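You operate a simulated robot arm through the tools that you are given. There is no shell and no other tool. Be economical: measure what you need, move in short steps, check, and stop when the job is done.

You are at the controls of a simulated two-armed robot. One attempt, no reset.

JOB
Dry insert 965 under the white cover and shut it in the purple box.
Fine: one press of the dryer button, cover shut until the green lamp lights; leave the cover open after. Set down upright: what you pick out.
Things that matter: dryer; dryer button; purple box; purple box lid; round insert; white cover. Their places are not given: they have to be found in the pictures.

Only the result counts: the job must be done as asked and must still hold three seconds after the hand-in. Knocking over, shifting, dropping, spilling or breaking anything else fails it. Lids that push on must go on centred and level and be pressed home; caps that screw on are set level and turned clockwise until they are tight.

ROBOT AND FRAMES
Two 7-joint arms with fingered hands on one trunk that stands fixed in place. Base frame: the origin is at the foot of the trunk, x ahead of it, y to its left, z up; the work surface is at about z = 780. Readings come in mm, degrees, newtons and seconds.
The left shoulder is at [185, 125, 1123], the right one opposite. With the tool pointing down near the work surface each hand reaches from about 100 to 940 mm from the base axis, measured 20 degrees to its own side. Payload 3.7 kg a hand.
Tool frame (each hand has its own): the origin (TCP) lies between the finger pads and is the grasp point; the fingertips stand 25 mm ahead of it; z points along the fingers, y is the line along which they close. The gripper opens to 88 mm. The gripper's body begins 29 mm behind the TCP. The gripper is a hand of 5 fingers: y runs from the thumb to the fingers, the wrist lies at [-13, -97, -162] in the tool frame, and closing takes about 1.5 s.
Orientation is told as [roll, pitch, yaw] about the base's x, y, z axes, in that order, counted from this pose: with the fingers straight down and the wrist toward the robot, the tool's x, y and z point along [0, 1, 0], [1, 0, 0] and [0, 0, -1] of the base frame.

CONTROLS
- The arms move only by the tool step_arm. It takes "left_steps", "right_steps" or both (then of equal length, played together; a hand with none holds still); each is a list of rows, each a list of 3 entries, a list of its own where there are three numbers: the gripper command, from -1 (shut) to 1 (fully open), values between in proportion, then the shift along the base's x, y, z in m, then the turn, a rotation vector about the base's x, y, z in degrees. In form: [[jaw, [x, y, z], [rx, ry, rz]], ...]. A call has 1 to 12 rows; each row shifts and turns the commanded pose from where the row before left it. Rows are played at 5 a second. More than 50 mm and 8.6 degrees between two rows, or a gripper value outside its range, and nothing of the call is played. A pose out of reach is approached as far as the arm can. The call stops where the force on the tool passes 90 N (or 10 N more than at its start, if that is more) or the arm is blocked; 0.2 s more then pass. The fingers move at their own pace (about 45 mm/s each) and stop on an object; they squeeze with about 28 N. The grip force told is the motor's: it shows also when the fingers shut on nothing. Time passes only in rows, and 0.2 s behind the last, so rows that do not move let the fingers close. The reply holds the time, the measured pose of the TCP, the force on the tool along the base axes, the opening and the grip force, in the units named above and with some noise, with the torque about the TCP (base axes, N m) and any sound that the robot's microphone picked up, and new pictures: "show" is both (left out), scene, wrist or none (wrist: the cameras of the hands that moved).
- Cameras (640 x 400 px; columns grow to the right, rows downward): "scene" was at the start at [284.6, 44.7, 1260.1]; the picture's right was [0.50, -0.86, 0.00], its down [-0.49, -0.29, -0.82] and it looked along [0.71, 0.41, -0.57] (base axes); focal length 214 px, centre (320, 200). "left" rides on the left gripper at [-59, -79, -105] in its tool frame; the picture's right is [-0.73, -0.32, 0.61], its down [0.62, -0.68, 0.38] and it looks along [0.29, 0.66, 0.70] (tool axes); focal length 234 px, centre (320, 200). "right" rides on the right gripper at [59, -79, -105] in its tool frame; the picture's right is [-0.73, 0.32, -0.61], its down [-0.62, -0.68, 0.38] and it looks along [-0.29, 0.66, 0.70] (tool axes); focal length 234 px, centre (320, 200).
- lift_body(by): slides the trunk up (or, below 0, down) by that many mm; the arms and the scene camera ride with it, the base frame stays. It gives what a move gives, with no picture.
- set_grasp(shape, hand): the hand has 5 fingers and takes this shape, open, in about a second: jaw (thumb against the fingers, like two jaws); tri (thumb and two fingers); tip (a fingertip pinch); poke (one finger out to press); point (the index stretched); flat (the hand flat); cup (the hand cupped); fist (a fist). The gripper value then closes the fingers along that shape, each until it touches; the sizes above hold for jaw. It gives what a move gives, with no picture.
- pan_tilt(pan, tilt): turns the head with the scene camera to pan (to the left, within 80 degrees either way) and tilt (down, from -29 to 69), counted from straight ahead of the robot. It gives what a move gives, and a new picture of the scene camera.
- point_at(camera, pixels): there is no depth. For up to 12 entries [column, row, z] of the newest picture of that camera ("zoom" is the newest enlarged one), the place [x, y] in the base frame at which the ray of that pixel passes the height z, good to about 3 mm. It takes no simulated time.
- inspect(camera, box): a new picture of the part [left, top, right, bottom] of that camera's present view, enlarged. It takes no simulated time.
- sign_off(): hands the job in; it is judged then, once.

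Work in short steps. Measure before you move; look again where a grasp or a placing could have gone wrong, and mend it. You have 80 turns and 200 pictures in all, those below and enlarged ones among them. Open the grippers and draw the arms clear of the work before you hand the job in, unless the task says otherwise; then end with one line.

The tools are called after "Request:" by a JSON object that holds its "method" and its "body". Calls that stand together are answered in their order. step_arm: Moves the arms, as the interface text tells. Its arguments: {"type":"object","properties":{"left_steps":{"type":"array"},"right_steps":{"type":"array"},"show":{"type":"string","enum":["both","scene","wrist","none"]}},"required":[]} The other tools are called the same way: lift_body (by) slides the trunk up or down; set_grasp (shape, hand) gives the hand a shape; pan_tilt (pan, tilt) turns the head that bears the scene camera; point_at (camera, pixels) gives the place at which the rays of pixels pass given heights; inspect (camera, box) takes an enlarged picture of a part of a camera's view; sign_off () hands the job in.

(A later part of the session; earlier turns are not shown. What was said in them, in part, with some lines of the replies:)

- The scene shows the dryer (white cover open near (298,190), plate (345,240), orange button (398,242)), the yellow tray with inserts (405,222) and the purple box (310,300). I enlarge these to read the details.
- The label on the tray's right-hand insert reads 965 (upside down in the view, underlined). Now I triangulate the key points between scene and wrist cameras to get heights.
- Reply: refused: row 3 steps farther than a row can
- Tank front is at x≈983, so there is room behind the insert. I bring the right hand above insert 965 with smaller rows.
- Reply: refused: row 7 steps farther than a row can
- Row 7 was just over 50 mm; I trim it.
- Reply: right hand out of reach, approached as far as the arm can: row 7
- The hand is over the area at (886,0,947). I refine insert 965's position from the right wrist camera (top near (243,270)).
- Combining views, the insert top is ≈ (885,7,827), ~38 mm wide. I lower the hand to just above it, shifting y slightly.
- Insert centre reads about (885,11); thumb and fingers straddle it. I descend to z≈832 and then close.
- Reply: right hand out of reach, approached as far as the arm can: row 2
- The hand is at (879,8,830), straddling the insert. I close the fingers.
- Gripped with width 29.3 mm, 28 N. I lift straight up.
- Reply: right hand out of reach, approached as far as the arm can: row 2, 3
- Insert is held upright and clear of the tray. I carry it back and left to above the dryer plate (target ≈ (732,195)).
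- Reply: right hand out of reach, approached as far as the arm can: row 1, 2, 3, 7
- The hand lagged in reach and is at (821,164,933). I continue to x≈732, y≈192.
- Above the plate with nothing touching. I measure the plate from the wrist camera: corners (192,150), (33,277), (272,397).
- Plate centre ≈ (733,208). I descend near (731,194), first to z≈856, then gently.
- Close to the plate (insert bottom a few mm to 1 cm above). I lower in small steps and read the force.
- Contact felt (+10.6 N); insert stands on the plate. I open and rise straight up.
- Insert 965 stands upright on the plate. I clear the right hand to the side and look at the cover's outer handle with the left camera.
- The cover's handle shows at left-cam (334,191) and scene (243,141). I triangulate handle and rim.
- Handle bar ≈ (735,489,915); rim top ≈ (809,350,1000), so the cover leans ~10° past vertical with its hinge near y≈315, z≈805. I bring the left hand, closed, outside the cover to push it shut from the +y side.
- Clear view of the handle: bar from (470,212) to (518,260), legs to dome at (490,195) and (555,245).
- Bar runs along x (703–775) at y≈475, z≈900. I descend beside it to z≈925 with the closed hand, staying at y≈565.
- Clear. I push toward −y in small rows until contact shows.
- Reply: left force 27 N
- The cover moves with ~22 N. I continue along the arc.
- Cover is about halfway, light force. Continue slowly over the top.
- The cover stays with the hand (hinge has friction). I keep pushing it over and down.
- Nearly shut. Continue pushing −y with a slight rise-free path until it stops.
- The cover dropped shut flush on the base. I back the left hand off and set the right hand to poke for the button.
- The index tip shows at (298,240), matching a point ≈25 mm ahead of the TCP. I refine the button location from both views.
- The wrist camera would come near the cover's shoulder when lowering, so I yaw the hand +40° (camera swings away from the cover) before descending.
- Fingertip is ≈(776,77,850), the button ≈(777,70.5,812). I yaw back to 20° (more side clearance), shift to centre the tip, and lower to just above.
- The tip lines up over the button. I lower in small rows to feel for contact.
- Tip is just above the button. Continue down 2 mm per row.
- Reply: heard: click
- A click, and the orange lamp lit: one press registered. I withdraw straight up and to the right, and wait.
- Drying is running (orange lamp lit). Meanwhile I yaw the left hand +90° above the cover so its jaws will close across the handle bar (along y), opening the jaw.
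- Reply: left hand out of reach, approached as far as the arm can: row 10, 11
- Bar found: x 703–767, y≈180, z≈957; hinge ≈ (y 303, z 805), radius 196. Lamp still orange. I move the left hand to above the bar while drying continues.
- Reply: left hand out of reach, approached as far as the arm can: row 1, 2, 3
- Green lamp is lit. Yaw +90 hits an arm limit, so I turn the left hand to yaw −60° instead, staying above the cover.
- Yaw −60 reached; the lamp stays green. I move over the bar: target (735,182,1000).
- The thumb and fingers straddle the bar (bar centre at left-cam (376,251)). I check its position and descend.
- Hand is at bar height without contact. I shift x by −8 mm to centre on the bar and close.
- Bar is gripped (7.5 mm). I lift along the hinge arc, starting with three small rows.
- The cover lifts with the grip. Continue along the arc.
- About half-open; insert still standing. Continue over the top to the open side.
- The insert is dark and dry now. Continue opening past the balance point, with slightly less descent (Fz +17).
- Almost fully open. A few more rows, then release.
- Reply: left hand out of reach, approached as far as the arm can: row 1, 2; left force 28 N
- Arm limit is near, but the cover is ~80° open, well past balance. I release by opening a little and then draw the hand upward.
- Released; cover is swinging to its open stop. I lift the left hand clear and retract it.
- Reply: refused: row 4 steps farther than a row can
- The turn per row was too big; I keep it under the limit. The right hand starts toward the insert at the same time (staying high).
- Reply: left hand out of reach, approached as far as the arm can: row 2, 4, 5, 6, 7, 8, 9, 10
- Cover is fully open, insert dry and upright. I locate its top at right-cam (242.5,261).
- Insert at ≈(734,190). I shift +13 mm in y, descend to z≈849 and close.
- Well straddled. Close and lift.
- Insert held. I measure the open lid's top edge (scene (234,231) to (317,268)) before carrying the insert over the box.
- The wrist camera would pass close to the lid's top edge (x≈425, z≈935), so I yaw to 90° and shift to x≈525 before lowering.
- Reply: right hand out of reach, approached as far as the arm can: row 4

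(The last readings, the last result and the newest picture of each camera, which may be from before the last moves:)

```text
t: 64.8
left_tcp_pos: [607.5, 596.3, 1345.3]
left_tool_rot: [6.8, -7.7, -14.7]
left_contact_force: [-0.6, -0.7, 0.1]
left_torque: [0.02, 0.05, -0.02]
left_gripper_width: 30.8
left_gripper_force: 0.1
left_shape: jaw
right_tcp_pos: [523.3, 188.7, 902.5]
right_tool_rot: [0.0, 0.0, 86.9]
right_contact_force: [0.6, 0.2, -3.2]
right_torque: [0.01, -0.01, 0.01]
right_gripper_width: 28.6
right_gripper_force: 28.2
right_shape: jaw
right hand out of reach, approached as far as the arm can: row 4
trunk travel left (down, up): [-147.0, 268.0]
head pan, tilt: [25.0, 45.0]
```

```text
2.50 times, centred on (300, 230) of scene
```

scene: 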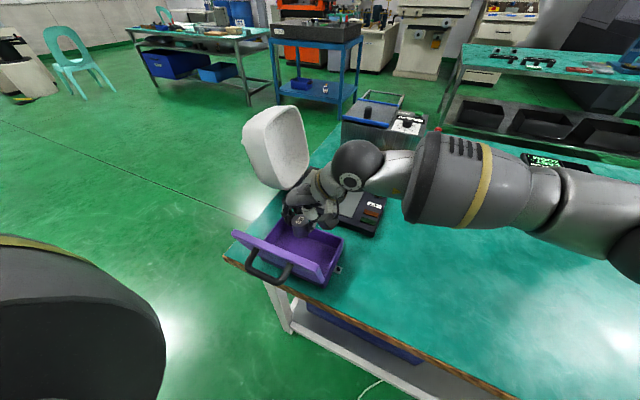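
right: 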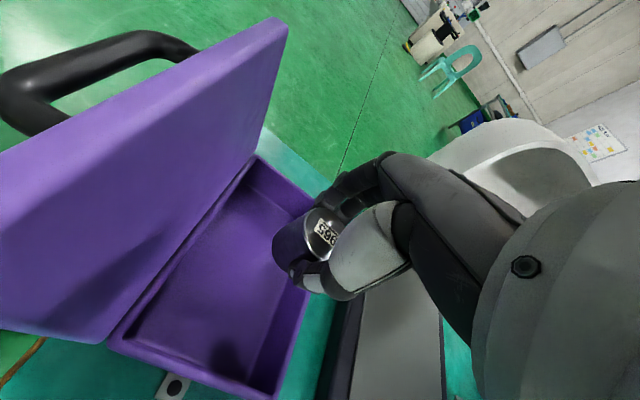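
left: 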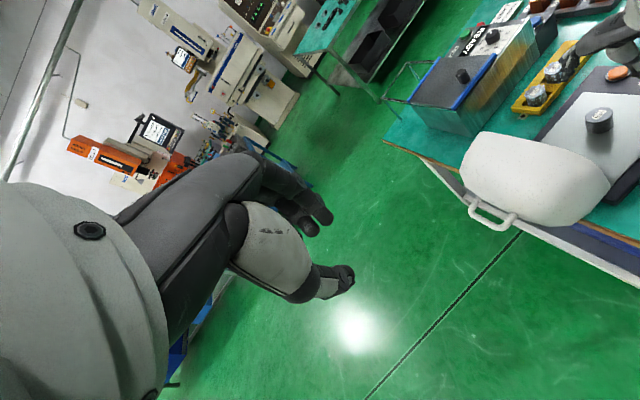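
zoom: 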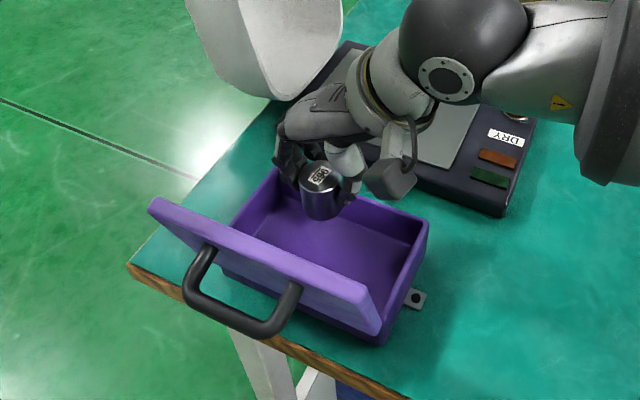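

Clear of the lid. I lower into the box, first to z≈852, then gently.

Request:
{"method": "step_arm", "body": {"right_steps": [[-1, [-0.004, 0, -0.02], [0, 0, 0]], [-1, [0, 0, -0.02], [0, 0, 0]], [-1, [0, 0, -0.008], [0, 0, 0]], [-1, [0, 0, 0], [0, 0, 0]]]}}

Request:
{"method": "inspect", "body": {"camera": "scene", "box": [240, 180, 360, 300]}}

```text
t: 65.8
left_tcp_pos: [606.9, 596.2, 1344.7]
left_tool_rot: [6.9, -7.7, -14.7]
left_contact_force: [-0.2, 0.0, 0.4]
left_torque: [0.02, 0.05, -0.03]
left_gripper_width: 30.8
left_gripper_force: 0.0
left_shape: jaw
right_tcp_pos: [520.3, 188.0, 854.6]
right_tool_rot: [0.0, 0.0, 86.8]
right_contact_force: [0.1, -0.3, -3.3]
right_torque: [0.01, -0.02, -0.01]
right_gripper_width: 28.8
right_gripper_force: 28.5
right_shape: jaw
trunk travel left (down, up): [-147.0, 268.0]
head pan, tilt: [25.0, 45.0]
```

scene: 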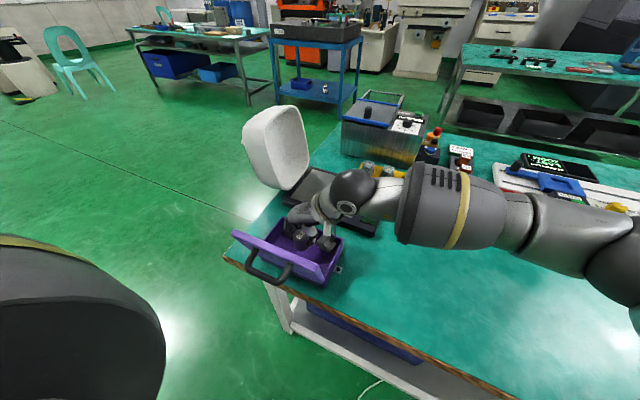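
right: 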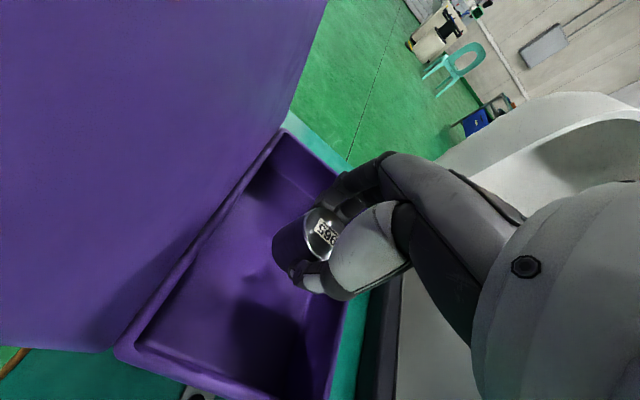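

```text
3.33 times, centred on (300, 240) of scene
```

zoom: 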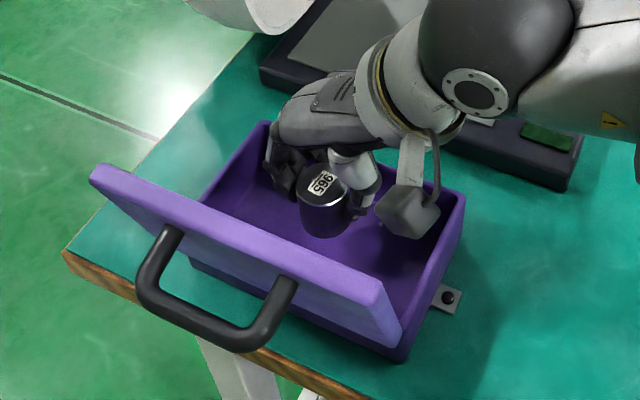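

Good. Lower gently by small rows until floor contact.

Request:
{"method": "step_arm", "body": {"right_steps": [[-1, [0, 0, -0.006], [0, 0, 0]], [-1, [0, 0, -0.005], [0, 0, 0]], [-1, [0, 0, -0.003], [0, 0, 0]], [-1, [0, 0, 0], [0, 0, 0]]], "show": "none"}}

```text
t: 66.8
left_tcp_pos: [607.5, 595.6, 1344.6]
left_tool_rot: [6.8, -7.7, -14.7]
left_contact_force: [-0.2, 0.3, -0.7]
left_torque: [0.02, -0.02, -0.04]
left_gripper_width: 31.0
left_gripper_force: 0.0
left_shape: jaw
right_tcp_pos: [520.4, 189.2, 840.3]
right_tool_rot: [0.0, 0.0, 87.0]
right_contact_force: [-0.2, -0.5, -3.5]
right_torque: [-0.01, 0.0, -0.01]
right_gripper_width: 28.9
right_gripper_force: 27.9
right_shape: jaw
trunk travel left (down, up): [-147.0, 268.0]
head pan, tilt: [25.0, 45.0]
```

Request:
{"method": "step_arm", "body": {"right_steps": [[-1, [0, 0, -0.003], [0, 0, 0]], [-1, [0, 0, -0.003], [0, 0, 0]], [-1, [0, 0, 0], [0, 0, 0]]], "show": "none"}}

Request:
{"method": "inspect", "body": {"camera": "scene", "box": [260, 200, 340, 280]}}

```text
t: 67.5
left_tcp_pos: [608.1, 596.9, 1344.2]
left_tool_rot: [6.8, -7.8, -14.7]
left_contact_force: [-0.4, 0.2, 0.5]
left_torque: [0.03, -0.01, -0.02]
left_gripper_width: 30.8
left_gripper_force: 0.1
left_shape: jaw
right_tcp_pos: [520.6, 189.0, 835.4]
right_tool_rot: [0.0, 0.0, 87.0]
right_contact_force: [0.7, 0.4, -3.2]
right_torque: [-0.02, 0.02, -0.02]
right_gripper_width: 28.8
right_gripper_force: 28.1
right_shape: jaw
trunk travel left (down, up): [-147.0, 268.0]
head pan, tilt: [25.0, 45.0]
```

```text
5.00 times, centred on (300, 240) of scene
```

zoom: 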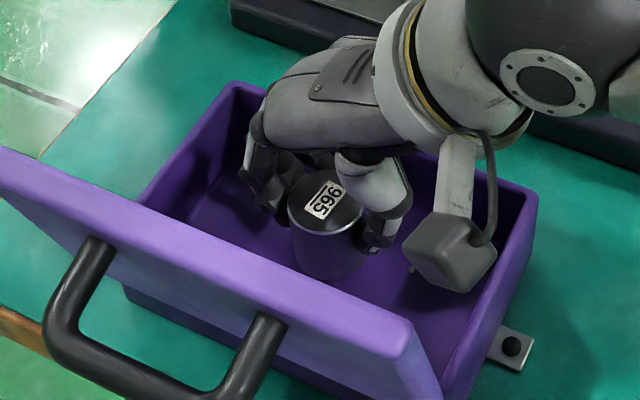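

No contact yet; a few millimetres more, 2 mm at a time.

Request:
{"method": "step_arm", "body": {"right_steps": [[-1, [0, 0, -0.002], [0, 0, 0]], [-1, [0, 0, -0.002], [0, 0, 0]], [-1, [0, 0, 0], [0, 0, 0]]], "show": "none"}}

```text
t: 68.3
left_tcp_pos: [607.5, 596.7, 1344.6]
left_tool_rot: [6.7, -7.7, -14.7]
left_contact_force: [0.4, 0.3, -0.4]
left_torque: [-0.02, 0.03, 0.05]
left_gripper_width: 31.0
left_gripper_force: 0.0
left_shape: jaw
right_tcp_pos: [520.8, 188.7, 832.0]
right_tool_rot: [0.0, 0.1, 87.0]
right_contact_force: [0.1, -0.7, -3.6]
right_torque: [0.02, 0.01, -0.03]
right_gripper_width: 28.7
right_gripper_force: 28.0
right_shape: jaw
trunk travel left (down, up): [-147.0, 268.0]
head pan, tilt: [25.0, 45.0]
```

Request:
{"method": "step_arm", "body": {"right_steps": [[-1, [0, 0, -0.002], [0, 0, 0]], [-1, [0, 0, -0.002], [0, 0, 0]], [-1, [0, 0, 0], [0, 0, 0]]], "show": "none"}}

Request:
{"method": "inspect", "body": {"camera": "right", "box": [180, 170, 380, 330]}}

```text
t: 69.2
left_tcp_pos: [608.2, 596.7, 1344.0]
left_tool_rot: [6.8, -7.7, -14.7]
left_contact_force: [-0.3, -0.7, 0.0]
left_torque: [-0.02, 0.01, 0.01]
left_gripper_width: 30.5
left_gripper_force: 0.1
left_shape: jaw
right_tcp_pos: [520.4, 188.6, 827.8]
right_tool_rot: [0.0, 0.0, 86.9]
right_contact_force: [-1.6, 0.3, -1.6]
right_torque: [-0.01, -0.05, 0.03]
right_gripper_width: 28.6
right_gripper_force: 27.9
right_shape: jaw
trunk travel left (down, up): [-147.0, 268.0]
head pan, tilt: [25.0, 45.0]
```

```text
2.50 times, centred on (280, 250) of right
```

zoom: 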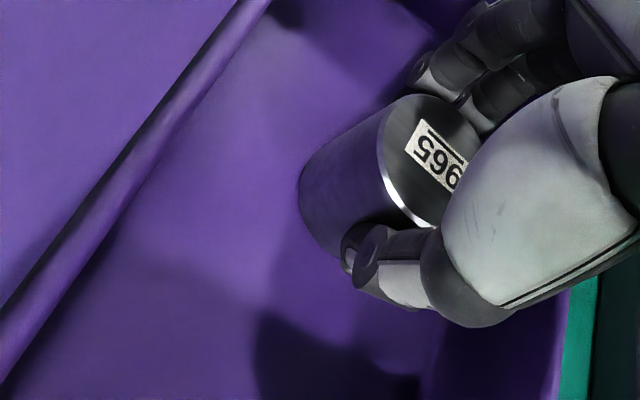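

Force is changing (−3.6→−1.6): just touching. One more millimetre or two to confirm, then open partly and rise.

Request:
{"method": "step_arm", "body": {"right_steps": [[-1, [0, 0, -0.001], [0, 0, 0]], [-1, [0, 0, 0], [0, 0, 0]], [-0.4, [0, 0, 0], [0, 0, 0]], [0.0, [0, 0, 0], [0, 0, 0]], [0.3, [0, 0, 0], [0, 0, 0]], [0.3, [0, 0, 0], [0, 0, 0]], [0.3, [0, 0, 0], [0, 0, 0]], [0.3, [0, 0, 0], [0, 0, 0]]]}}

Request:
{"method": "inspect", "body": {"camera": "scene", "box": [260, 200, 340, 280]}}

```text
t: 71.0
left_tcp_pos: [607.5, 596.1, 1344.8]
left_tool_rot: [6.8, -7.7, -14.6]
left_contact_force: [0.2, 0.4, -0.4]
left_torque: [0.02, 0.02, -0.02]
left_gripper_width: 30.7
left_gripper_force: 0.1
left_shape: jaw
right_tcp_pos: [521.4, 188.1, 826.4]
right_tool_rot: [-0.1, -0.1, 86.9]
right_contact_force: [-0.4, -1.0, 0.2]
right_torque: [0.02, 0.02, -0.01]
right_gripper_width: 56.6
right_gripper_force: 0.0
right_shape: jaw
trunk travel left (down, up): [-147.0, 268.0]
head pan, tilt: [25.0, 45.0]
```

scene: 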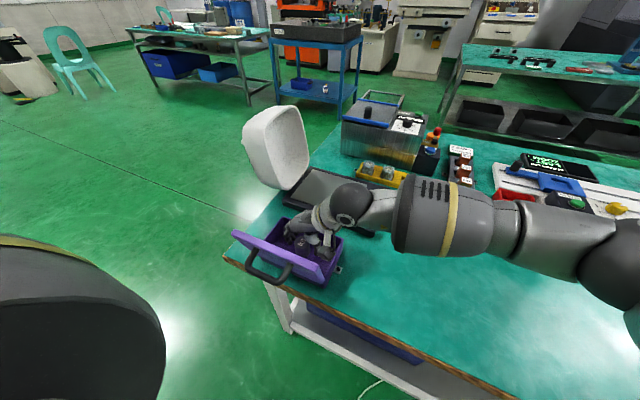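
right: 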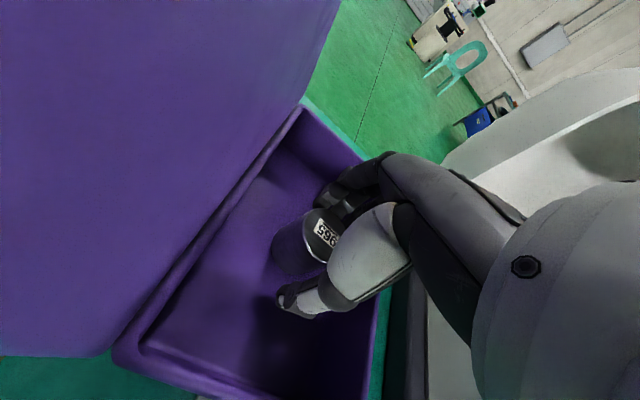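

```text
5.00 times, centred on (300, 240) of scene
```

zoom: 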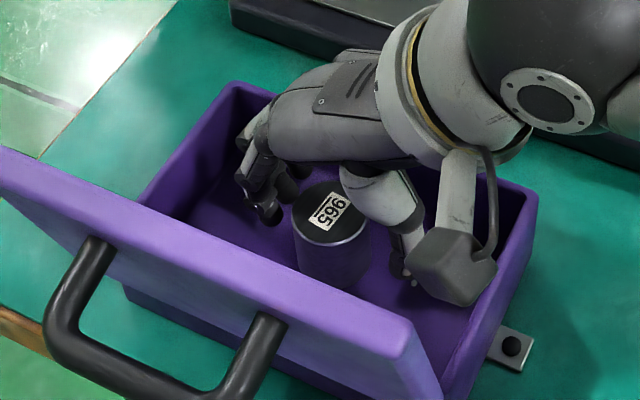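

Insert 965 stands upright in the box. I raise the right hand straight up out of the box.

Request:
{"method": "step_arm", "body": {"right_steps": [[0.3, [0, 0, 0.015], [0, 0, 0]], [0.3, [0, 0, 0.03], [0, 0, 0]], [0.3, [0, 0, 0.045], [0, 0, 0]], [0.3, [0, 0, 0.045], [0, 0, 0]], [0.3, [0, 0, 0.045], [0, 0, 0]], [-1, [0, 0, 0.035], [0, 0, 0]], [-1, [0, 0, 0], [0, 0, 0]]]}}

Request:
{"method": "inspect", "body": {"camera": "scene", "box": [210, 200, 370, 300]}}

```text
t: 72.5
left_tcp_pos: [608.5, 597.0, 1344.4]
left_tool_rot: [6.8, -7.7, -14.7]
left_contact_force: [0.1, 0.5, 0.1]
left_torque: [-0.01, -0.03, -0.03]
left_gripper_width: 30.7
left_gripper_force: 0.1
left_shape: jaw
right_tcp_pos: [520.5, 186.1, 1042.2]
right_tool_rot: [0.1, 0.0, 86.9]
right_contact_force: [0.7, -0.1, 0.3]
right_torque: [0.0, -0.02, 0.02]
right_gripper_width: 4.4
right_gripper_force: 0.0
right_shape: jaw
trunk travel left (down, up): [-147.0, 268.0]
head pan, tilt: [25.0, 45.0]
```

scene: 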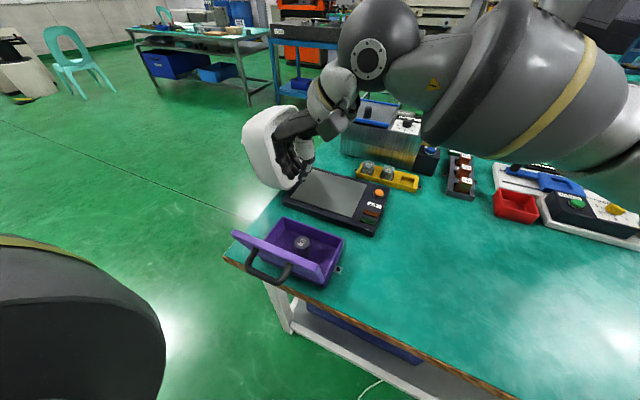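
right: 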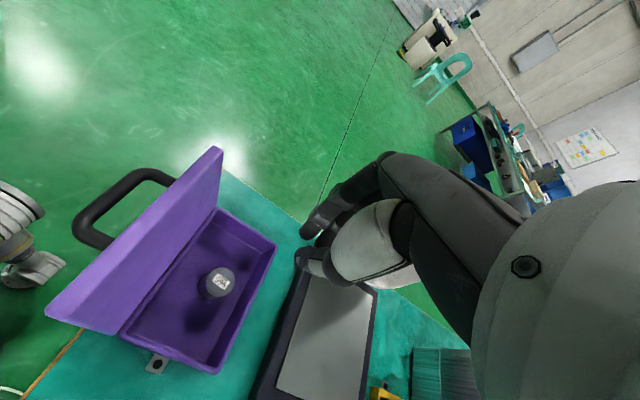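

```text
4.00 times, centred on (290, 250) of scene
```

zoom: 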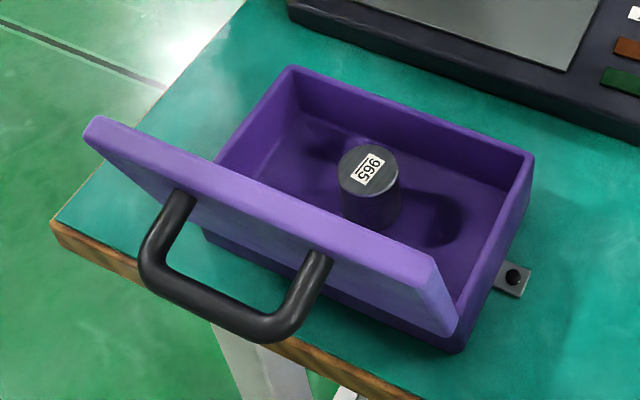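

Insert upright in the box. I withdraw the right hand to the right side and bring the left hand (yaw −90°) round to the robot's side of the lid to push it shut.

Request:
{"method": "step_arm", "body": {"left_steps": [[-1, [-0.02, -0.02, -0.01], [-2.3, 4.6, 0]], [-1, [-0.02, -0.02, -0.01], [-2.3, 4.6, 0]], [-1, [-0.028, -0.025, -0.01], [0, 0, -8.3]], [-1, [-0.028, -0.025, -0.01], [0, 0, -8.3]], [-1, [-0.028, -0.025, -0.01], [0, 0, -8.3]], [-1, [-0.028, -0.025, -0.01], [0, 0, -8.3]], [-1, [-0.028, -0.025, -0.01], [0, 0, -8.3]], [-1, [-0.028, -0.025, -0.01], [0, 0, -8.3]], [-1, [-0.028, -0.025, -0.01], [0, 0, -8.3]], [-1, [-0.02, -0.025, -0.01], [0, 0, -8.3]], [-1, [-0.01, -0.025, -0.01], [0, 0, -8.3]], [-1, [0, -0.025, 0], [0, 0, 0]]], "right_steps": [[-1, [0.01, -0.04, 0], [0, 0, 0]], [-1, [0.01, -0.04, 0], [0, 0, 0]], [-1, [0.01, -0.04, 0], [0, 0, -8]], [-1, [0.01, -0.04, 0], [0, 0, -8]], [-1, [0.01, -0.04, 0], [0, 0, -8]], [-1, [0.01, -0.04, 0], [0, 0, -8]], [-1, [0.01, -0.04, 0], [0, 0, -8]], [-1, [0.01, -0.04, 0], [0, 0, -8]], [-1, [0, -0.03, 0], [0, 0, -8]], [-1, [0, -0.02, 0], [0, 0, -8]], [-1, [0, 0, 0], [0, 0, -8]], [-1, [0, 0, 0], [0, 0, -8]]]}}

```text
t: 75.2
left_tcp_pos: [350.7, 350.2, 1299.4]
left_tool_rot: [1.2, 0.4, -87.4]
left_contact_force: [-0.4, -0.7, -0.1]
left_torque: [0.0, 0.0, 0.04]
left_gripper_width: 0.1
left_gripper_force: 28.2
left_shape: jaw
left hand out of reach, approached as far as the arm can: row 1, 2, 3, 4
right_tcp_pos: [578.5, -102.5, 1040.5]
right_tool_rot: [0.1, -0.1, 6.9]
right_contact_force: [-1.1, -0.3, 0.0]
right_torque: [-0.04, 0.02, -0.01]
right_gripper_width: 0.0
right_gripper_force: 27.7
right_shape: jaw
right hand out of reach, approached as far as the arm can: row 1, 2
trunk travel left (down, up): [-147.0, 268.0]
head pan, tilt: [25.0, 45.0]
```

scene: 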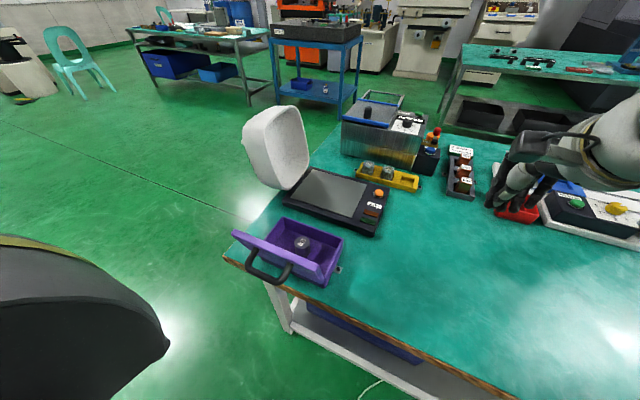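
right: 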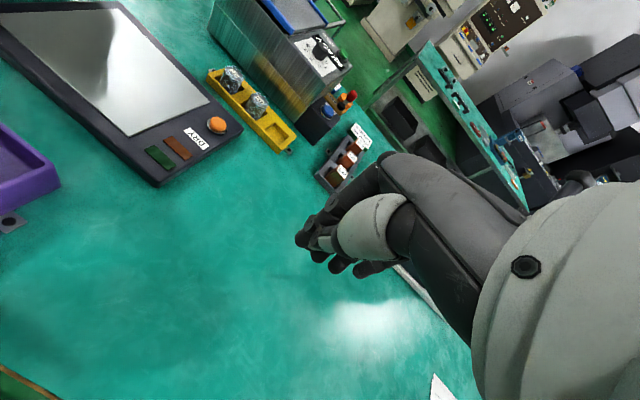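
left: 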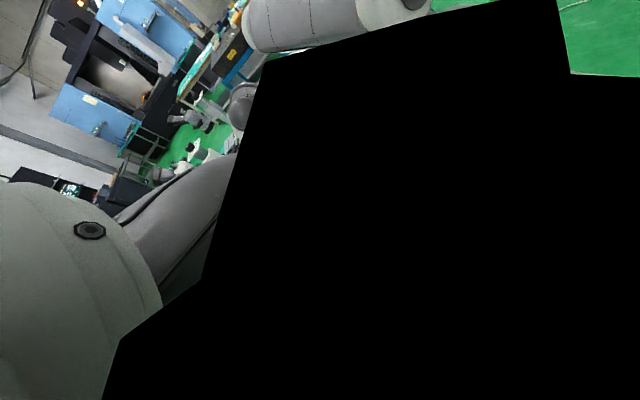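

Left hand is at (351,350,1299), no contact. I lower it on the robot's side of the box toward (325,230,1000), checking tracking.

Request:
{"method": "step_arm", "body": {"left_steps": [[-1, [-0.005, -0.01, -0.04], [0, 0, 0]], [-1, [-0.005, -0.015, -0.04], [0, 0, 0]], [-1, [-0.005, -0.015, -0.04], [0, 0, 0]], [-1, [-0.005, -0.02, -0.04], [0, 0, 0]], [-1, [-0.005, -0.02, -0.04], [0, 0, 0]], [-1, [0, -0.02, -0.04], [0, 0, 0]], [-1, [0, -0.02, -0.04], [0, 0, 0]], [-1, [0, 0, 0], [0, 0, 0]]]}}

```text
t: 77.0
left_tcp_pos: [360.5, 265.0, 1038.9]
left_tool_rot: [1.1, 0.4, -87.3]
left_contact_force: [0.0, -0.1, 0.6]
left_torque: [0.0, 0.0, 0.01]
left_gripper_width: 0.0
left_gripper_force: 27.7
left_shape: jaw
left hand out of reach, approached as far as the arm can: row 6, 7
right_tcp_pos: [578.9, -102.7, 1041.4]
right_tool_rot: [0.0, 0.0, 6.9]
right_contact_force: [0.8, 0.2, 0.5]
right_torque: [-0.01, 0.0, -0.02]
right_gripper_width: 0.2
right_gripper_force: 28.2
right_shape: jaw
trunk travel left (down, up): [-147.0, 268.0]
head pan, tilt: [25.0, 45.0]
```

scene: 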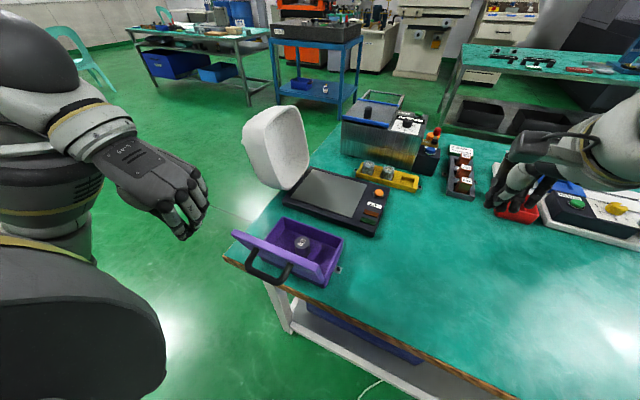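
left: 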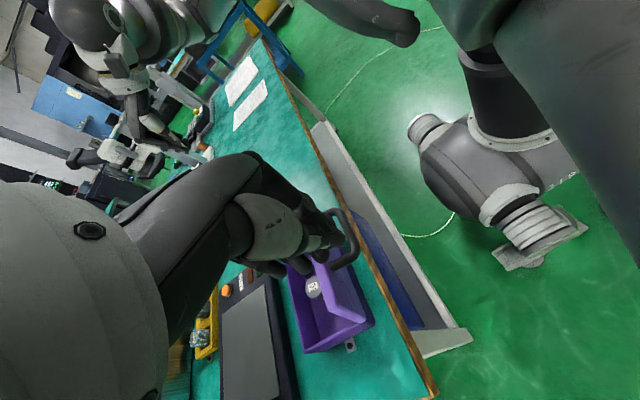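

The left hand has reached its inner limit at x≈360, which is still clear of the lid (top edge x≈425). I measure the handle bar to choose the height.

Request:
{"method": "point_at", "body": {"camera": "scene", "pixels": [[251, 267.5, 870], [282.5, 281, 870], [251, 267.5, 890], [282.5, 281, 890], [251, 267.5, 910], [282.5, 281, 910]]}}

Request:
{"method": "point_at", "body": {"camera": "left", "pixels": [[345, 225, 870], [345, 225, 890], [352, 255, 870], [352, 255, 890], [330, 262, 935], [368, 320, 935]]}}

Request:
{"method": "inspect", "body": {"camera": "left", "box": [260, 190, 400, 350]}}

```text
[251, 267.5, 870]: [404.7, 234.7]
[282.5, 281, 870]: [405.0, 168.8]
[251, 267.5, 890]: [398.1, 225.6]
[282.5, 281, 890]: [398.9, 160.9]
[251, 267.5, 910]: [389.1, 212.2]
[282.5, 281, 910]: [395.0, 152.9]
```

```text
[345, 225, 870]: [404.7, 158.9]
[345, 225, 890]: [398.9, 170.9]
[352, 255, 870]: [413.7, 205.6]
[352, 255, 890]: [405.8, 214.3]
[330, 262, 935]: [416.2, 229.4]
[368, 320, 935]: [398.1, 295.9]
```

```text
2.50 times, centred on (330, 270) of left
```

zoom: 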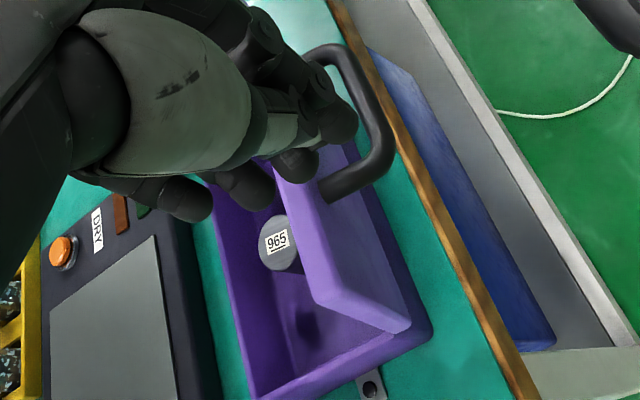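

Request:
{"method": "point_at", "body": {"camera": "left", "pixels": [[278, 272, 1015], [278, 272, 1035], [302, 264, 1015], [322, 256, 1015], [338, 236, 1015]]}}

```text
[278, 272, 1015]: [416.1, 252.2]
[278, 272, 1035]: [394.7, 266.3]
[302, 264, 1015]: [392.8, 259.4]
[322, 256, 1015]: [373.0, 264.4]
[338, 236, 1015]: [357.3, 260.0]
```

The closed hand spans x≈350–405 at its fingers, still short of the lid. I lower to z≈940 and shift slightly −y, in short rows.

Request:
{"method": "step_arm", "body": {"left_steps": [[-1, [-0.005, -0.005, -0.03], [0, 0, 0]], [-1, [-0.005, -0.005, -0.03], [0, 0, 0]], [-1, [0, -0.01, -0.03], [0, 0, 0]], [-1, [0, 0, 0], [0, 0, 0]]]}}

Request:
{"method": "inspect", "body": {"camera": "scene", "box": [160, 180, 360, 330]}}

```text
t: 78.0
left_tcp_pos: [373.7, 266.0, 951.6]
left_tool_rot: [1.0, 0.3, -87.3]
left_contact_force: [0.1, -0.6, 0.0]
left_torque: [0.0, 0.02, -0.04]
left_gripper_width: 0.1
left_gripper_force: 28.2
left_shape: jaw
left hand out of reach, approached as far as the arm can: row 1, 2, 3
right_tcp_pos: [578.4, -101.5, 1042.2]
right_tool_rot: [0.1, 0.0, 6.9]
right_contact_force: [-0.3, 0.6, 0.5]
right_torque: [-0.01, 0.01, -0.01]
right_gripper_width: 0.1
right_gripper_force: 28.2
right_shape: jaw
trunk travel left (down, up): [-147.0, 268.0]
head pan, tilt: [25.0, 45.0]
```

scene: 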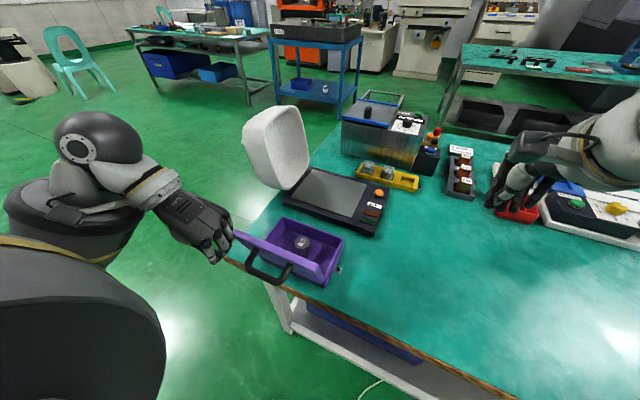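
left: 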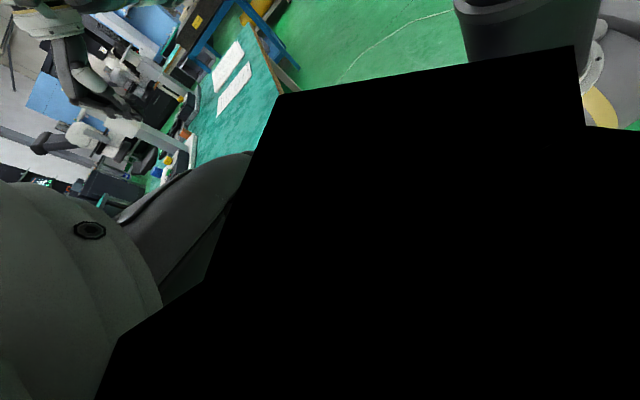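

```text
2.67 times, centred on (260, 255) of scene
```

zoom: 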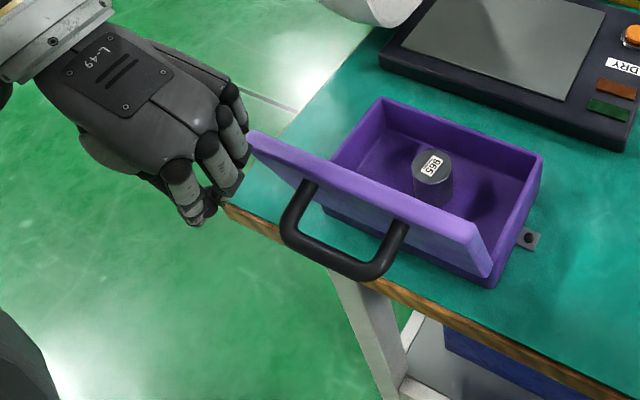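

Fingers are beside the lid's left corner; I need more room toward −y. Raising the trunk gives the folded arm more freedom, so I lift it 200 mm and then come down again.

Request:
{"method": "lift_body", "body": {"by": 200}}

Request:
{"method": "step_arm", "body": {"left_steps": [[-1, [-0.01, -0.01, -0.03], [0, 0, 0]], [-1, [-0.01, -0.01, -0.03], [0, 0, 0]], [-1, [-0.005, -0.01, -0.03], [0, 0, 0]], [-1, [0, -0.01, -0.03], [0, 0, 0]], [-1, [0, 0, 0], [0, 0, 0]]]}}

```text
t: 80.1
left_tcp_pos: [373.8, 266.2, 1149.9]
left_tool_rot: [1.1, 0.4, -87.3]
left_contact_force: [-0.3, 0.7, 0.2]
left_torque: [0.02, -0.01, -0.02]
left_gripper_width: 0.0
left_gripper_force: 28.2
left_shape: jaw
right_tcp_pos: [578.7, -100.7, 1240.4]
right_tool_rot: [0.0, 0.0, 7.1]
right_contact_force: [-0.5, -0.7, -1.2]
right_torque: [0.02, -0.01, 0.0]
right_gripper_width: 0.0
right_gripper_force: 28.2
right_shape: jaw
trunk travel left (down, up): [-347.0, 68.0]
head pan, tilt: [25.0, 45.0]
```

```text
t: 81.3
left_tcp_pos: [347.8, 226.4, 1030.8]
left_tool_rot: [1.1, 0.3, -87.3]
left_contact_force: [-0.3, -0.2, -0.2]
left_torque: [0.02, 0.02, 0.0]
left_gripper_width: 0.0
left_gripper_force: 28.3
left_shape: jaw
right_tcp_pos: [578.9, -101.5, 1241.7]
right_tool_rot: [-0.1, 0.1, 6.8]
right_contact_force: [-0.3, 0.1, 0.1]
right_torque: [0.04, 0.0, -0.01]
right_gripper_width: 0.1
right_gripper_force: 28.3
right_shape: jaw
trunk travel left (down, up): [-347.0, 68.0]
head pan, tilt: [25.0, 45.0]
```

scene: 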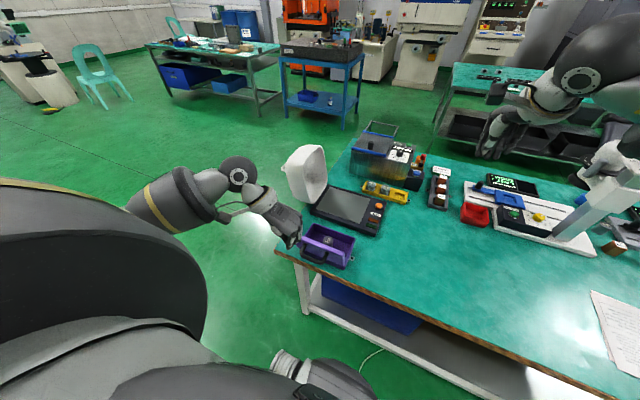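
left: 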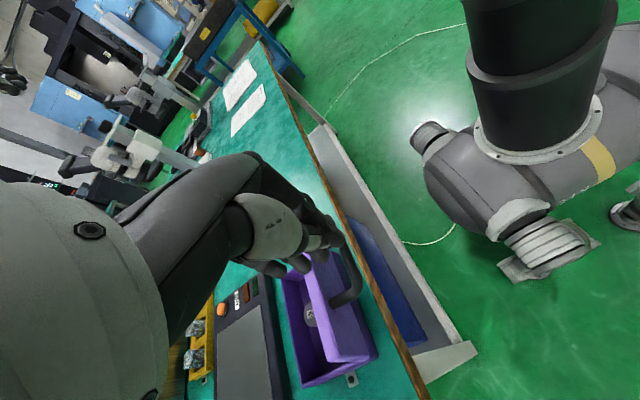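

Full freedom now. I descend to z≈945 at (346,222), behind the lid above the handle.

Request:
{"method": "step_arm", "body": {"left_steps": [[-1, [-0.002, -0.002, -0.03], [0, 0, 0]], [-1, [0, -0.002, -0.03], [0, 0, 0]], [-1, [0, 0, -0.025], [0, 0, 0]], [-1, [0, 0, 0], [0, 0, 0]]]}}

Request:
{"method": "inspect", "body": {"camera": "scene", "box": [240, 170, 380, 290]}}

```text
t: 82.3
left_tcp_pos: [345.6, 221.6, 947.0]
left_tool_rot: [1.0, 0.4, -87.4]
left_contact_force: [0.3, -0.5, 0.5]
left_torque: [-0.01, 0.0, -0.01]
left_gripper_width: 0.0
left_gripper_force: 28.2
left_shape: jaw
right_tcp_pos: [578.7, -102.6, 1241.7]
right_tool_rot: [0.0, 0.0, 7.0]
right_contact_force: [-0.3, 0.3, -0.5]
right_torque: [-0.01, -0.01, 0.01]
right_gripper_width: 0.3
right_gripper_force: 27.2
right_shape: jaw
trunk travel left (down, up): [-347.0, 68.0]
head pan, tilt: [25.0, 45.0]
```

scene: 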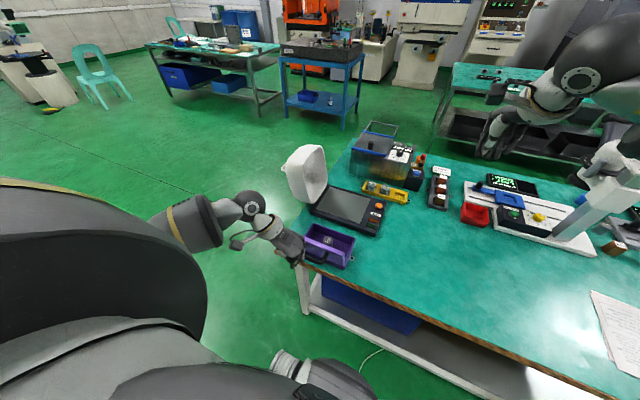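
left: 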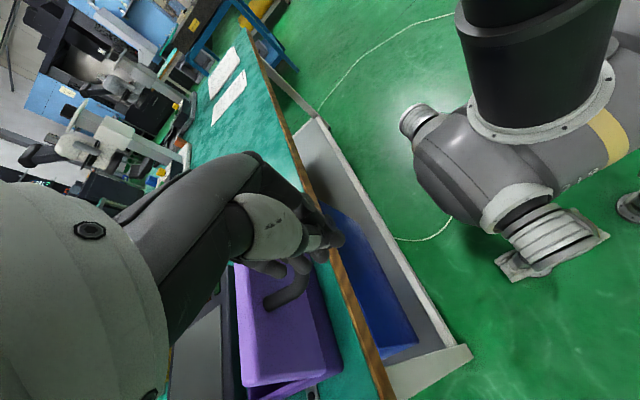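

```text
3.33 times, centred on (310, 230) of scene
```

zoom: 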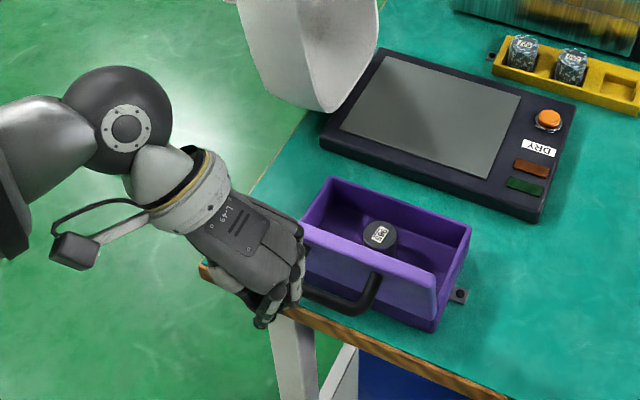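

The hand is behind the lid. I push +x in small rows.

Request:
{"method": "step_arm", "body": {"left_steps": [[-1, [0.015, 0, 0], [0, 0, 0]], [-1, [0.015, 0, 0], [0, 0, 0]], [-1, [0.015, 0, 0], [0, 0, 0]], [-1, [0.015, 0, 0], [0, 0, 0]], [-1, [0.015, 0, 0], [0, 0, 0]]]}}

Request:
{"method": "inspect", "body": {"camera": "scene", "box": [240, 170, 380, 290]}}

```text
t: 83.5
left_tcp_pos: [418.0, 218.5, 951.5]
left_tool_rot: [1.6, 0.0, -87.4]
left_contact_force: [-15.3, -2.1, 39.1]
left_torque: [-0.16, 0.2, 0.04]
left_gripper_width: 0.0
left_gripper_force: 27.9
left_shape: jaw
right_tcp_pos: [574.6, -103.8, 1244.4]
right_tool_rot: [0.0, -0.3, 6.8]
right_contact_force: [0.2, -0.3, 1.0]
right_torque: [-0.02, 0.02, 0.01]
right_gripper_width: 0.0
right_gripper_force: 27.9
right_shape: jaw
trunk travel left (down, up): [-347.0, 68.0]
head pan, tilt: [25.0, 45.0]
```

scene: 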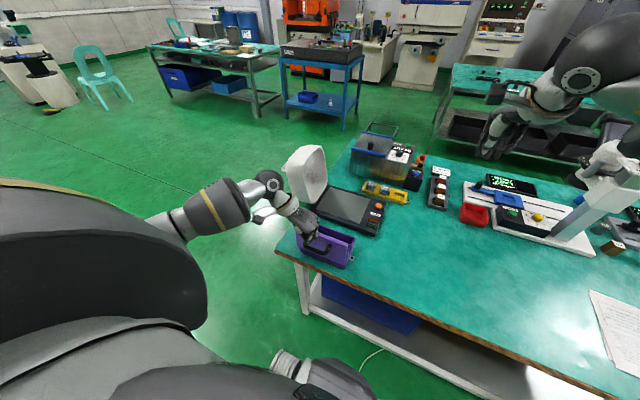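
left: 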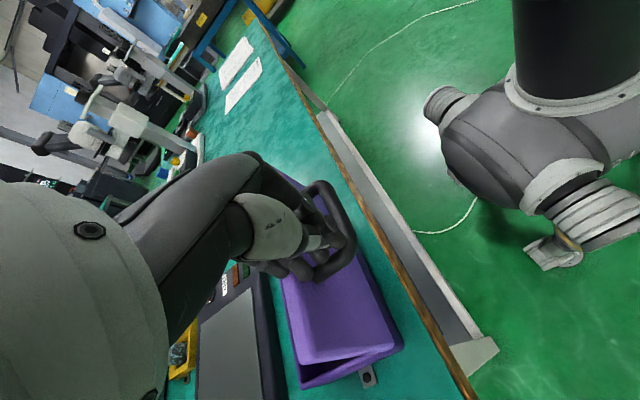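

```text
3.33 times, centred on (310, 230) of scene
```

zoom: 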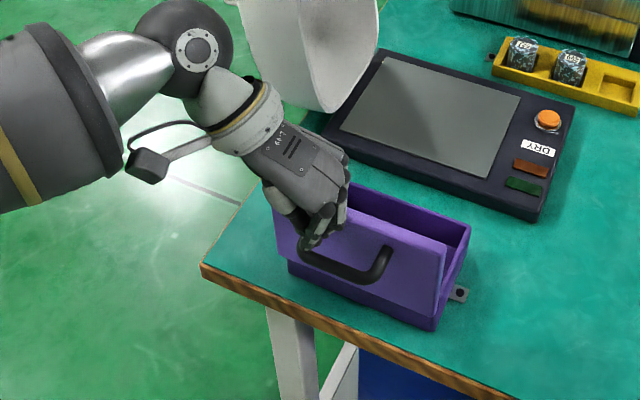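

The lid is past vertical but pushes up on the fingertips (Fz +39). I raise slightly while continuing +x.

Request:
{"method": "step_arm", "body": {"left_steps": [[-1, [0.003, 0, 0.012], [0, 0, 0]], [-1, [0.012, 0, 0.006], [0, 0, 0]], [-1, [0.012, 0, 0.0], [0, 0, 0]], [-1, [0, 0, 0], [0, 0, 0]]]}}

Request:
{"method": "inspect", "body": {"camera": "scene", "box": [240, 170, 380, 290]}}

```text
t: 84.5
left_tcp_pos: [445.8, 223.0, 965.2]
left_tool_rot: [1.0, 0.4, -87.3]
left_contact_force: [-0.4, -0.6, -0.4]
left_torque: [0.03, 0.0, -0.03]
left_gripper_width: 0.0
left_gripper_force: 27.7
left_shape: jaw
right_tcp_pos: [578.3, -101.7, 1241.0]
right_tool_rot: [0.1, 0.0, 6.9]
right_contact_force: [0.0, 0.3, 0.2]
right_torque: [0.01, -0.02, 0.0]
right_gripper_width: 0.0
right_gripper_force: 28.1
right_shape: jaw
trunk travel left (down, up): [-347.0, 68.0]
head pan, tilt: [25.0, 45.0]
```

scene: 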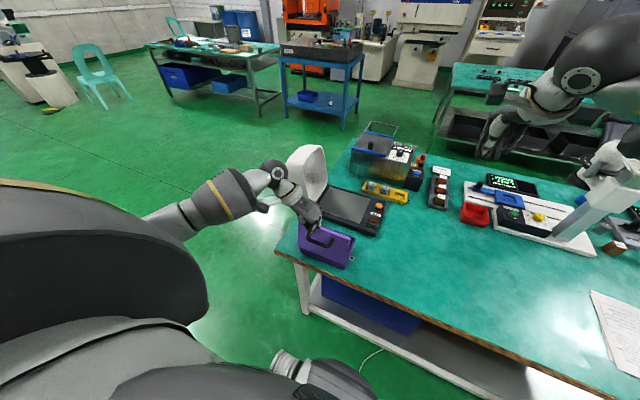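
left: 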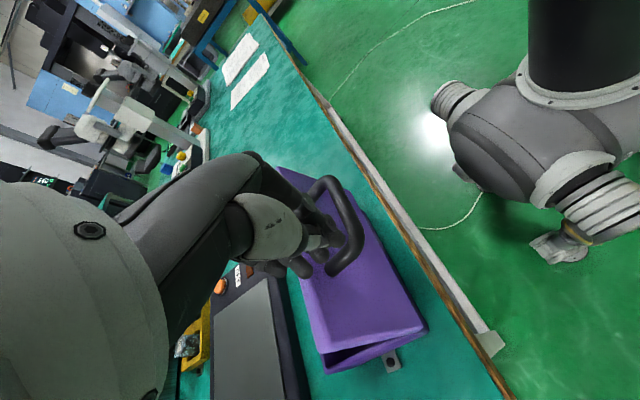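

```text
3.33 times, centred on (310, 230) of scene
```

zoom: 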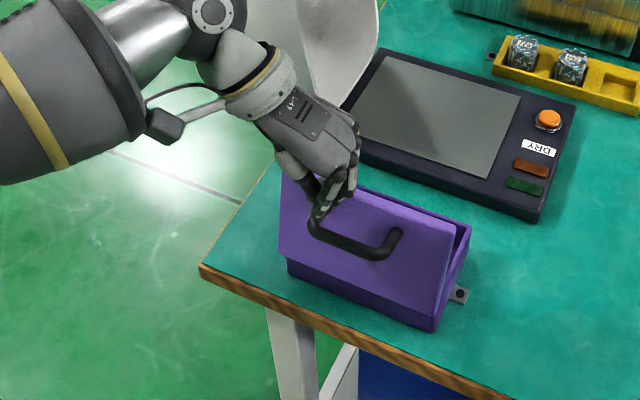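

The lid is about halfway down. I keep pushing +x behind the handle, then wait to see if it falls.

Request:
{"method": "step_arm", "body": {"left_steps": [[-1, [0.015, 0, 0.0], [0, 0, 0]], [-1, [0.015, 0, 0.0], [0, 0, 0]], [-1, [0.015, 0, 0.0], [0, 0, 0]], [-1, [0, 0, 0], [0, 0, 0]]]}}

Request:
{"method": "inspect", "body": {"camera": "scene", "box": [260, 180, 380, 290]}}

```text
t: 85.5
left_tcp_pos: [493.7, 223.1, 965.1]
left_tool_rot: [1.2, 0.4, -87.4]
left_contact_force: [-0.3, 0.7, 1.3]
left_torque: [0.02, -0.03, 0.01]
left_gripper_width: 0.0
left_gripper_force: 28.1
left_shape: jaw
right_tcp_pos: [578.2, -101.2, 1241.1]
right_tool_rot: [0.0, 0.0, 7.0]
right_contact_force: [0.6, 0.3, 0.4]
right_torque: [-0.02, -0.01, -0.04]
right_gripper_width: 0.1
right_gripper_force: 28.1
right_shape: jaw
trunk travel left (down, up): [-347.0, 68.0]
head pan, tilt: [25.0, 45.0]
```

scene: 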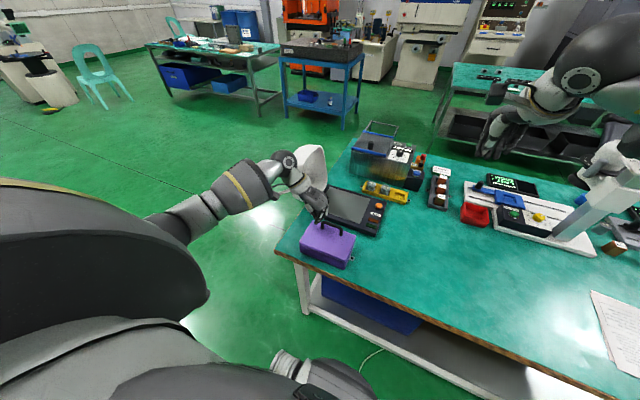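
left: 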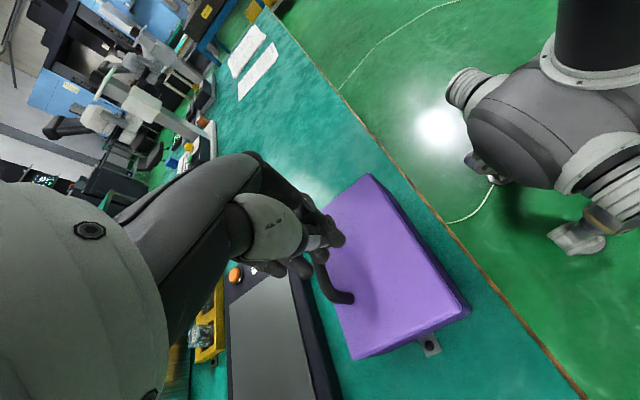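

```text
3.64 times, centred on (320, 235) of scene
```

zoom: 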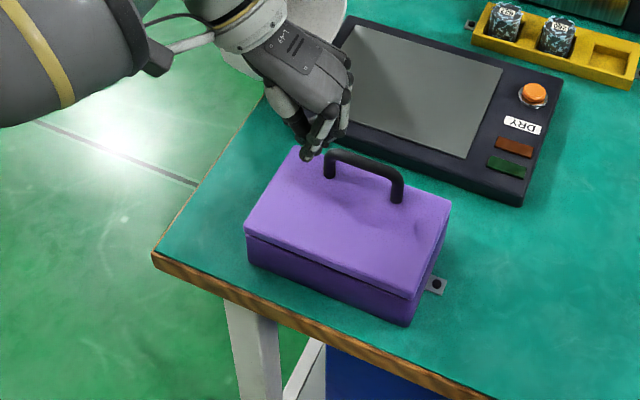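

The lid dropped shut. I lift the hand and inspect for a gap.

Request:
{"method": "step_arm", "body": {"left_steps": [[-1, [0, 0.01, 0.03], [0, 0, 0]], [-1, [0, 0.02, 0.04], [0, 0, 0]], [-1, [0, 0.03, 0.03], [0, 0, 0]]]}}

Request:
{"method": "inspect", "body": {"camera": "scene", "box": [285, 205, 375, 285]}}

Request:
{"method": "inspect", "body": {"camera": "left", "box": [260, 140, 480, 380]}}

```text
t: 86.3
left_tcp_pos: [494.8, 282.5, 1064.1]
left_tool_rot: [1.1, 0.3, -87.3]
left_contact_force: [-0.2, 0.6, -0.7]
left_torque: [0.0, -0.03, 0.0]
left_gripper_width: 0.2
left_gripper_force: 27.7
left_shape: jaw
right_tcp_pos: [578.7, -102.2, 1242.1]
right_tool_rot: [0.0, 0.0, 6.9]
right_contact_force: [-0.3, 1.0, -0.1]
right_torque: [-0.05, 0.05, 0.01]
right_gripper_width: 0.1
right_gripper_force: 28.2
right_shape: jaw
trunk travel left (down, up): [-347.0, 68.0]
head pan, tilt: [25.0, 45.0]
```

scene: 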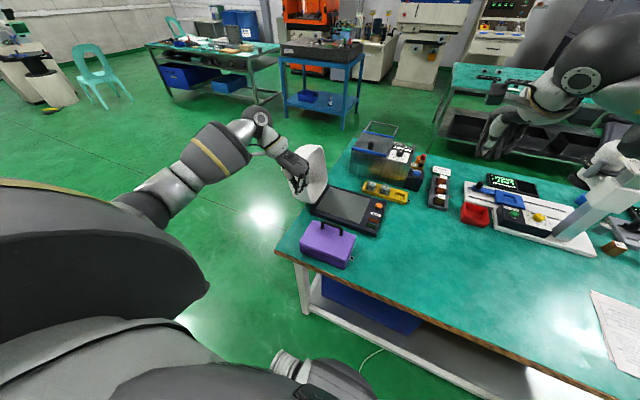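
left: 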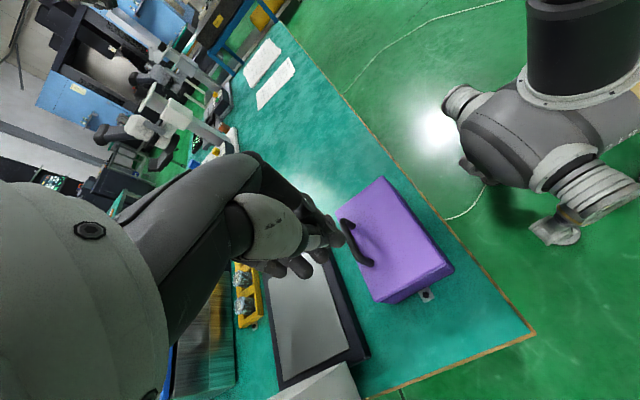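

```text
5.00 times, centred on (330, 245) of scene
```

zoom: 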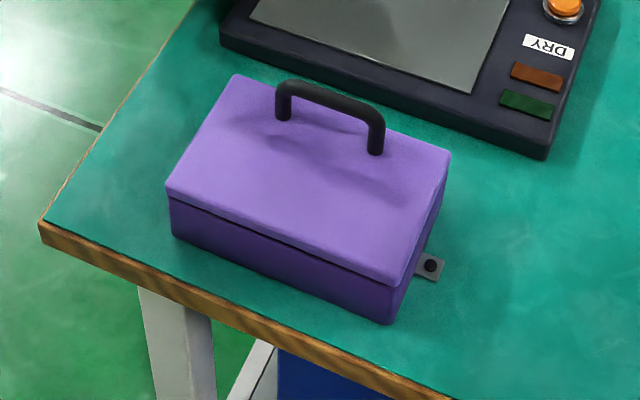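

```text
1.67 times, centred on (370, 260) of left
5 turns are left
```

zoom: 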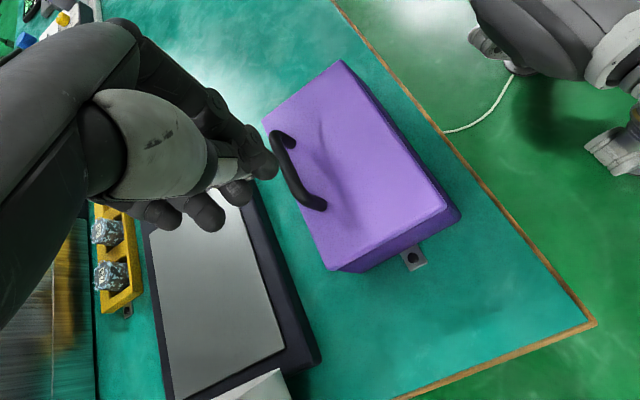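

The lid lies flush all round and the white cover stays open. I open both grippers and draw the arms clear, up and away.

Request:
{"method": "step_arm", "body": {"left_steps": [[-0.5, [0, 0, 0.04], [0, 0, 0]], [0, [0, 0, 0.04], [0, 0, 0]], [0.5, [-0.02, 0.02, 0.035], [0, 0, 0]], [1, [-0.02, 0.03, 0.03], [0, 0, 0]], [1, [-0.02, 0.03, 0.02], [0, 0, 0]], [1, [0, 0, 0], [0, 0, 0]]], "right_steps": [[-0.5, [0, 0, 0], [0, 0, 0]], [0, [0, 0, 0], [0, 0, 0]], [0.5, [0, 0, 0], [0, 0, 0]], [1, [0, 0, 0], [0, 0, 0]], [1, [0, 0, 0], [0, 0, 0]], [1, [0, 0, 0], [0, 0, 0]]], "show": "scene"}}

Request:
{"method": "inspect", "body": {"camera": "scene", "box": [260, 120, 440, 290]}}

```text
t: 87.7
left_tcp_pos: [434.8, 359.4, 1230.4]
left_tool_rot: [1.1, 0.3, -87.3]
left_contact_force: [0.2, 0.7, 0.2]
left_torque: [0.01, 0.03, -0.01]
left_gripper_width: 87.6
left_gripper_force: 0.0
left_shape: jaw
right_tcp_pos: [579.4, -102.1, 1241.3]
right_tool_rot: [0.0, 0.0, 7.0]
right_contact_force: [-0.5, 0.3, 0.2]
right_torque: [0.0, 0.02, 0.02]
right_gripper_width: 87.5
right_gripper_force: 0.0
right_shape: jaw
trunk travel left (down, up): [-347.0, 68.0]
head pan, tilt: [25.0, 45.0]
```

scene: 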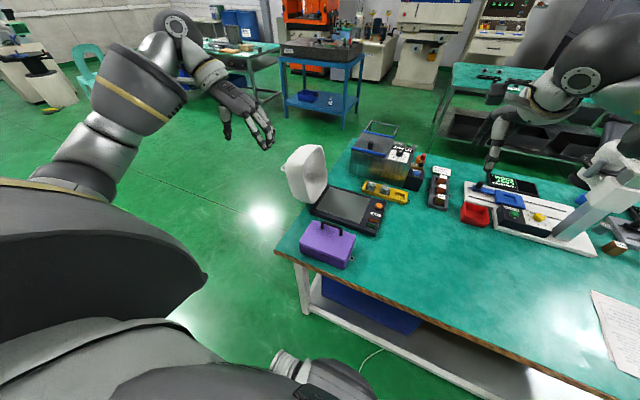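

```text
2.35 times, centred on (350, 205) of scene
4 turns are left
```

zoom: 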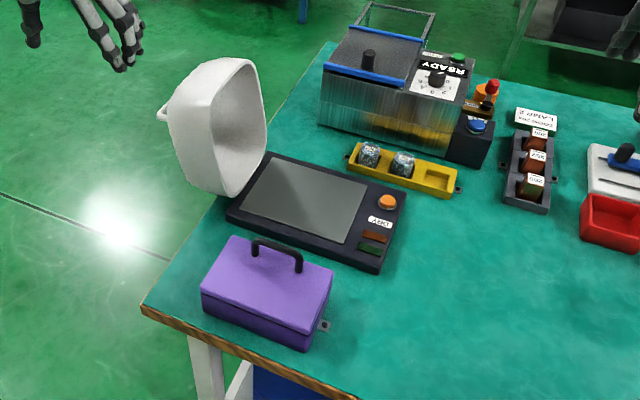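

Everything is in place: the cover is open, the box is shut, the other inserts are untouched, and both arms are clear. I hand the job in.

Request:
{"method": "sign_off", "body": {}}

```text
The job is handed in.
```

Insert 965 was dried with one press of the dryer button, cover shut until the green lamp lit, then set upright in the purple box with the lid shut. The white cover is left open.
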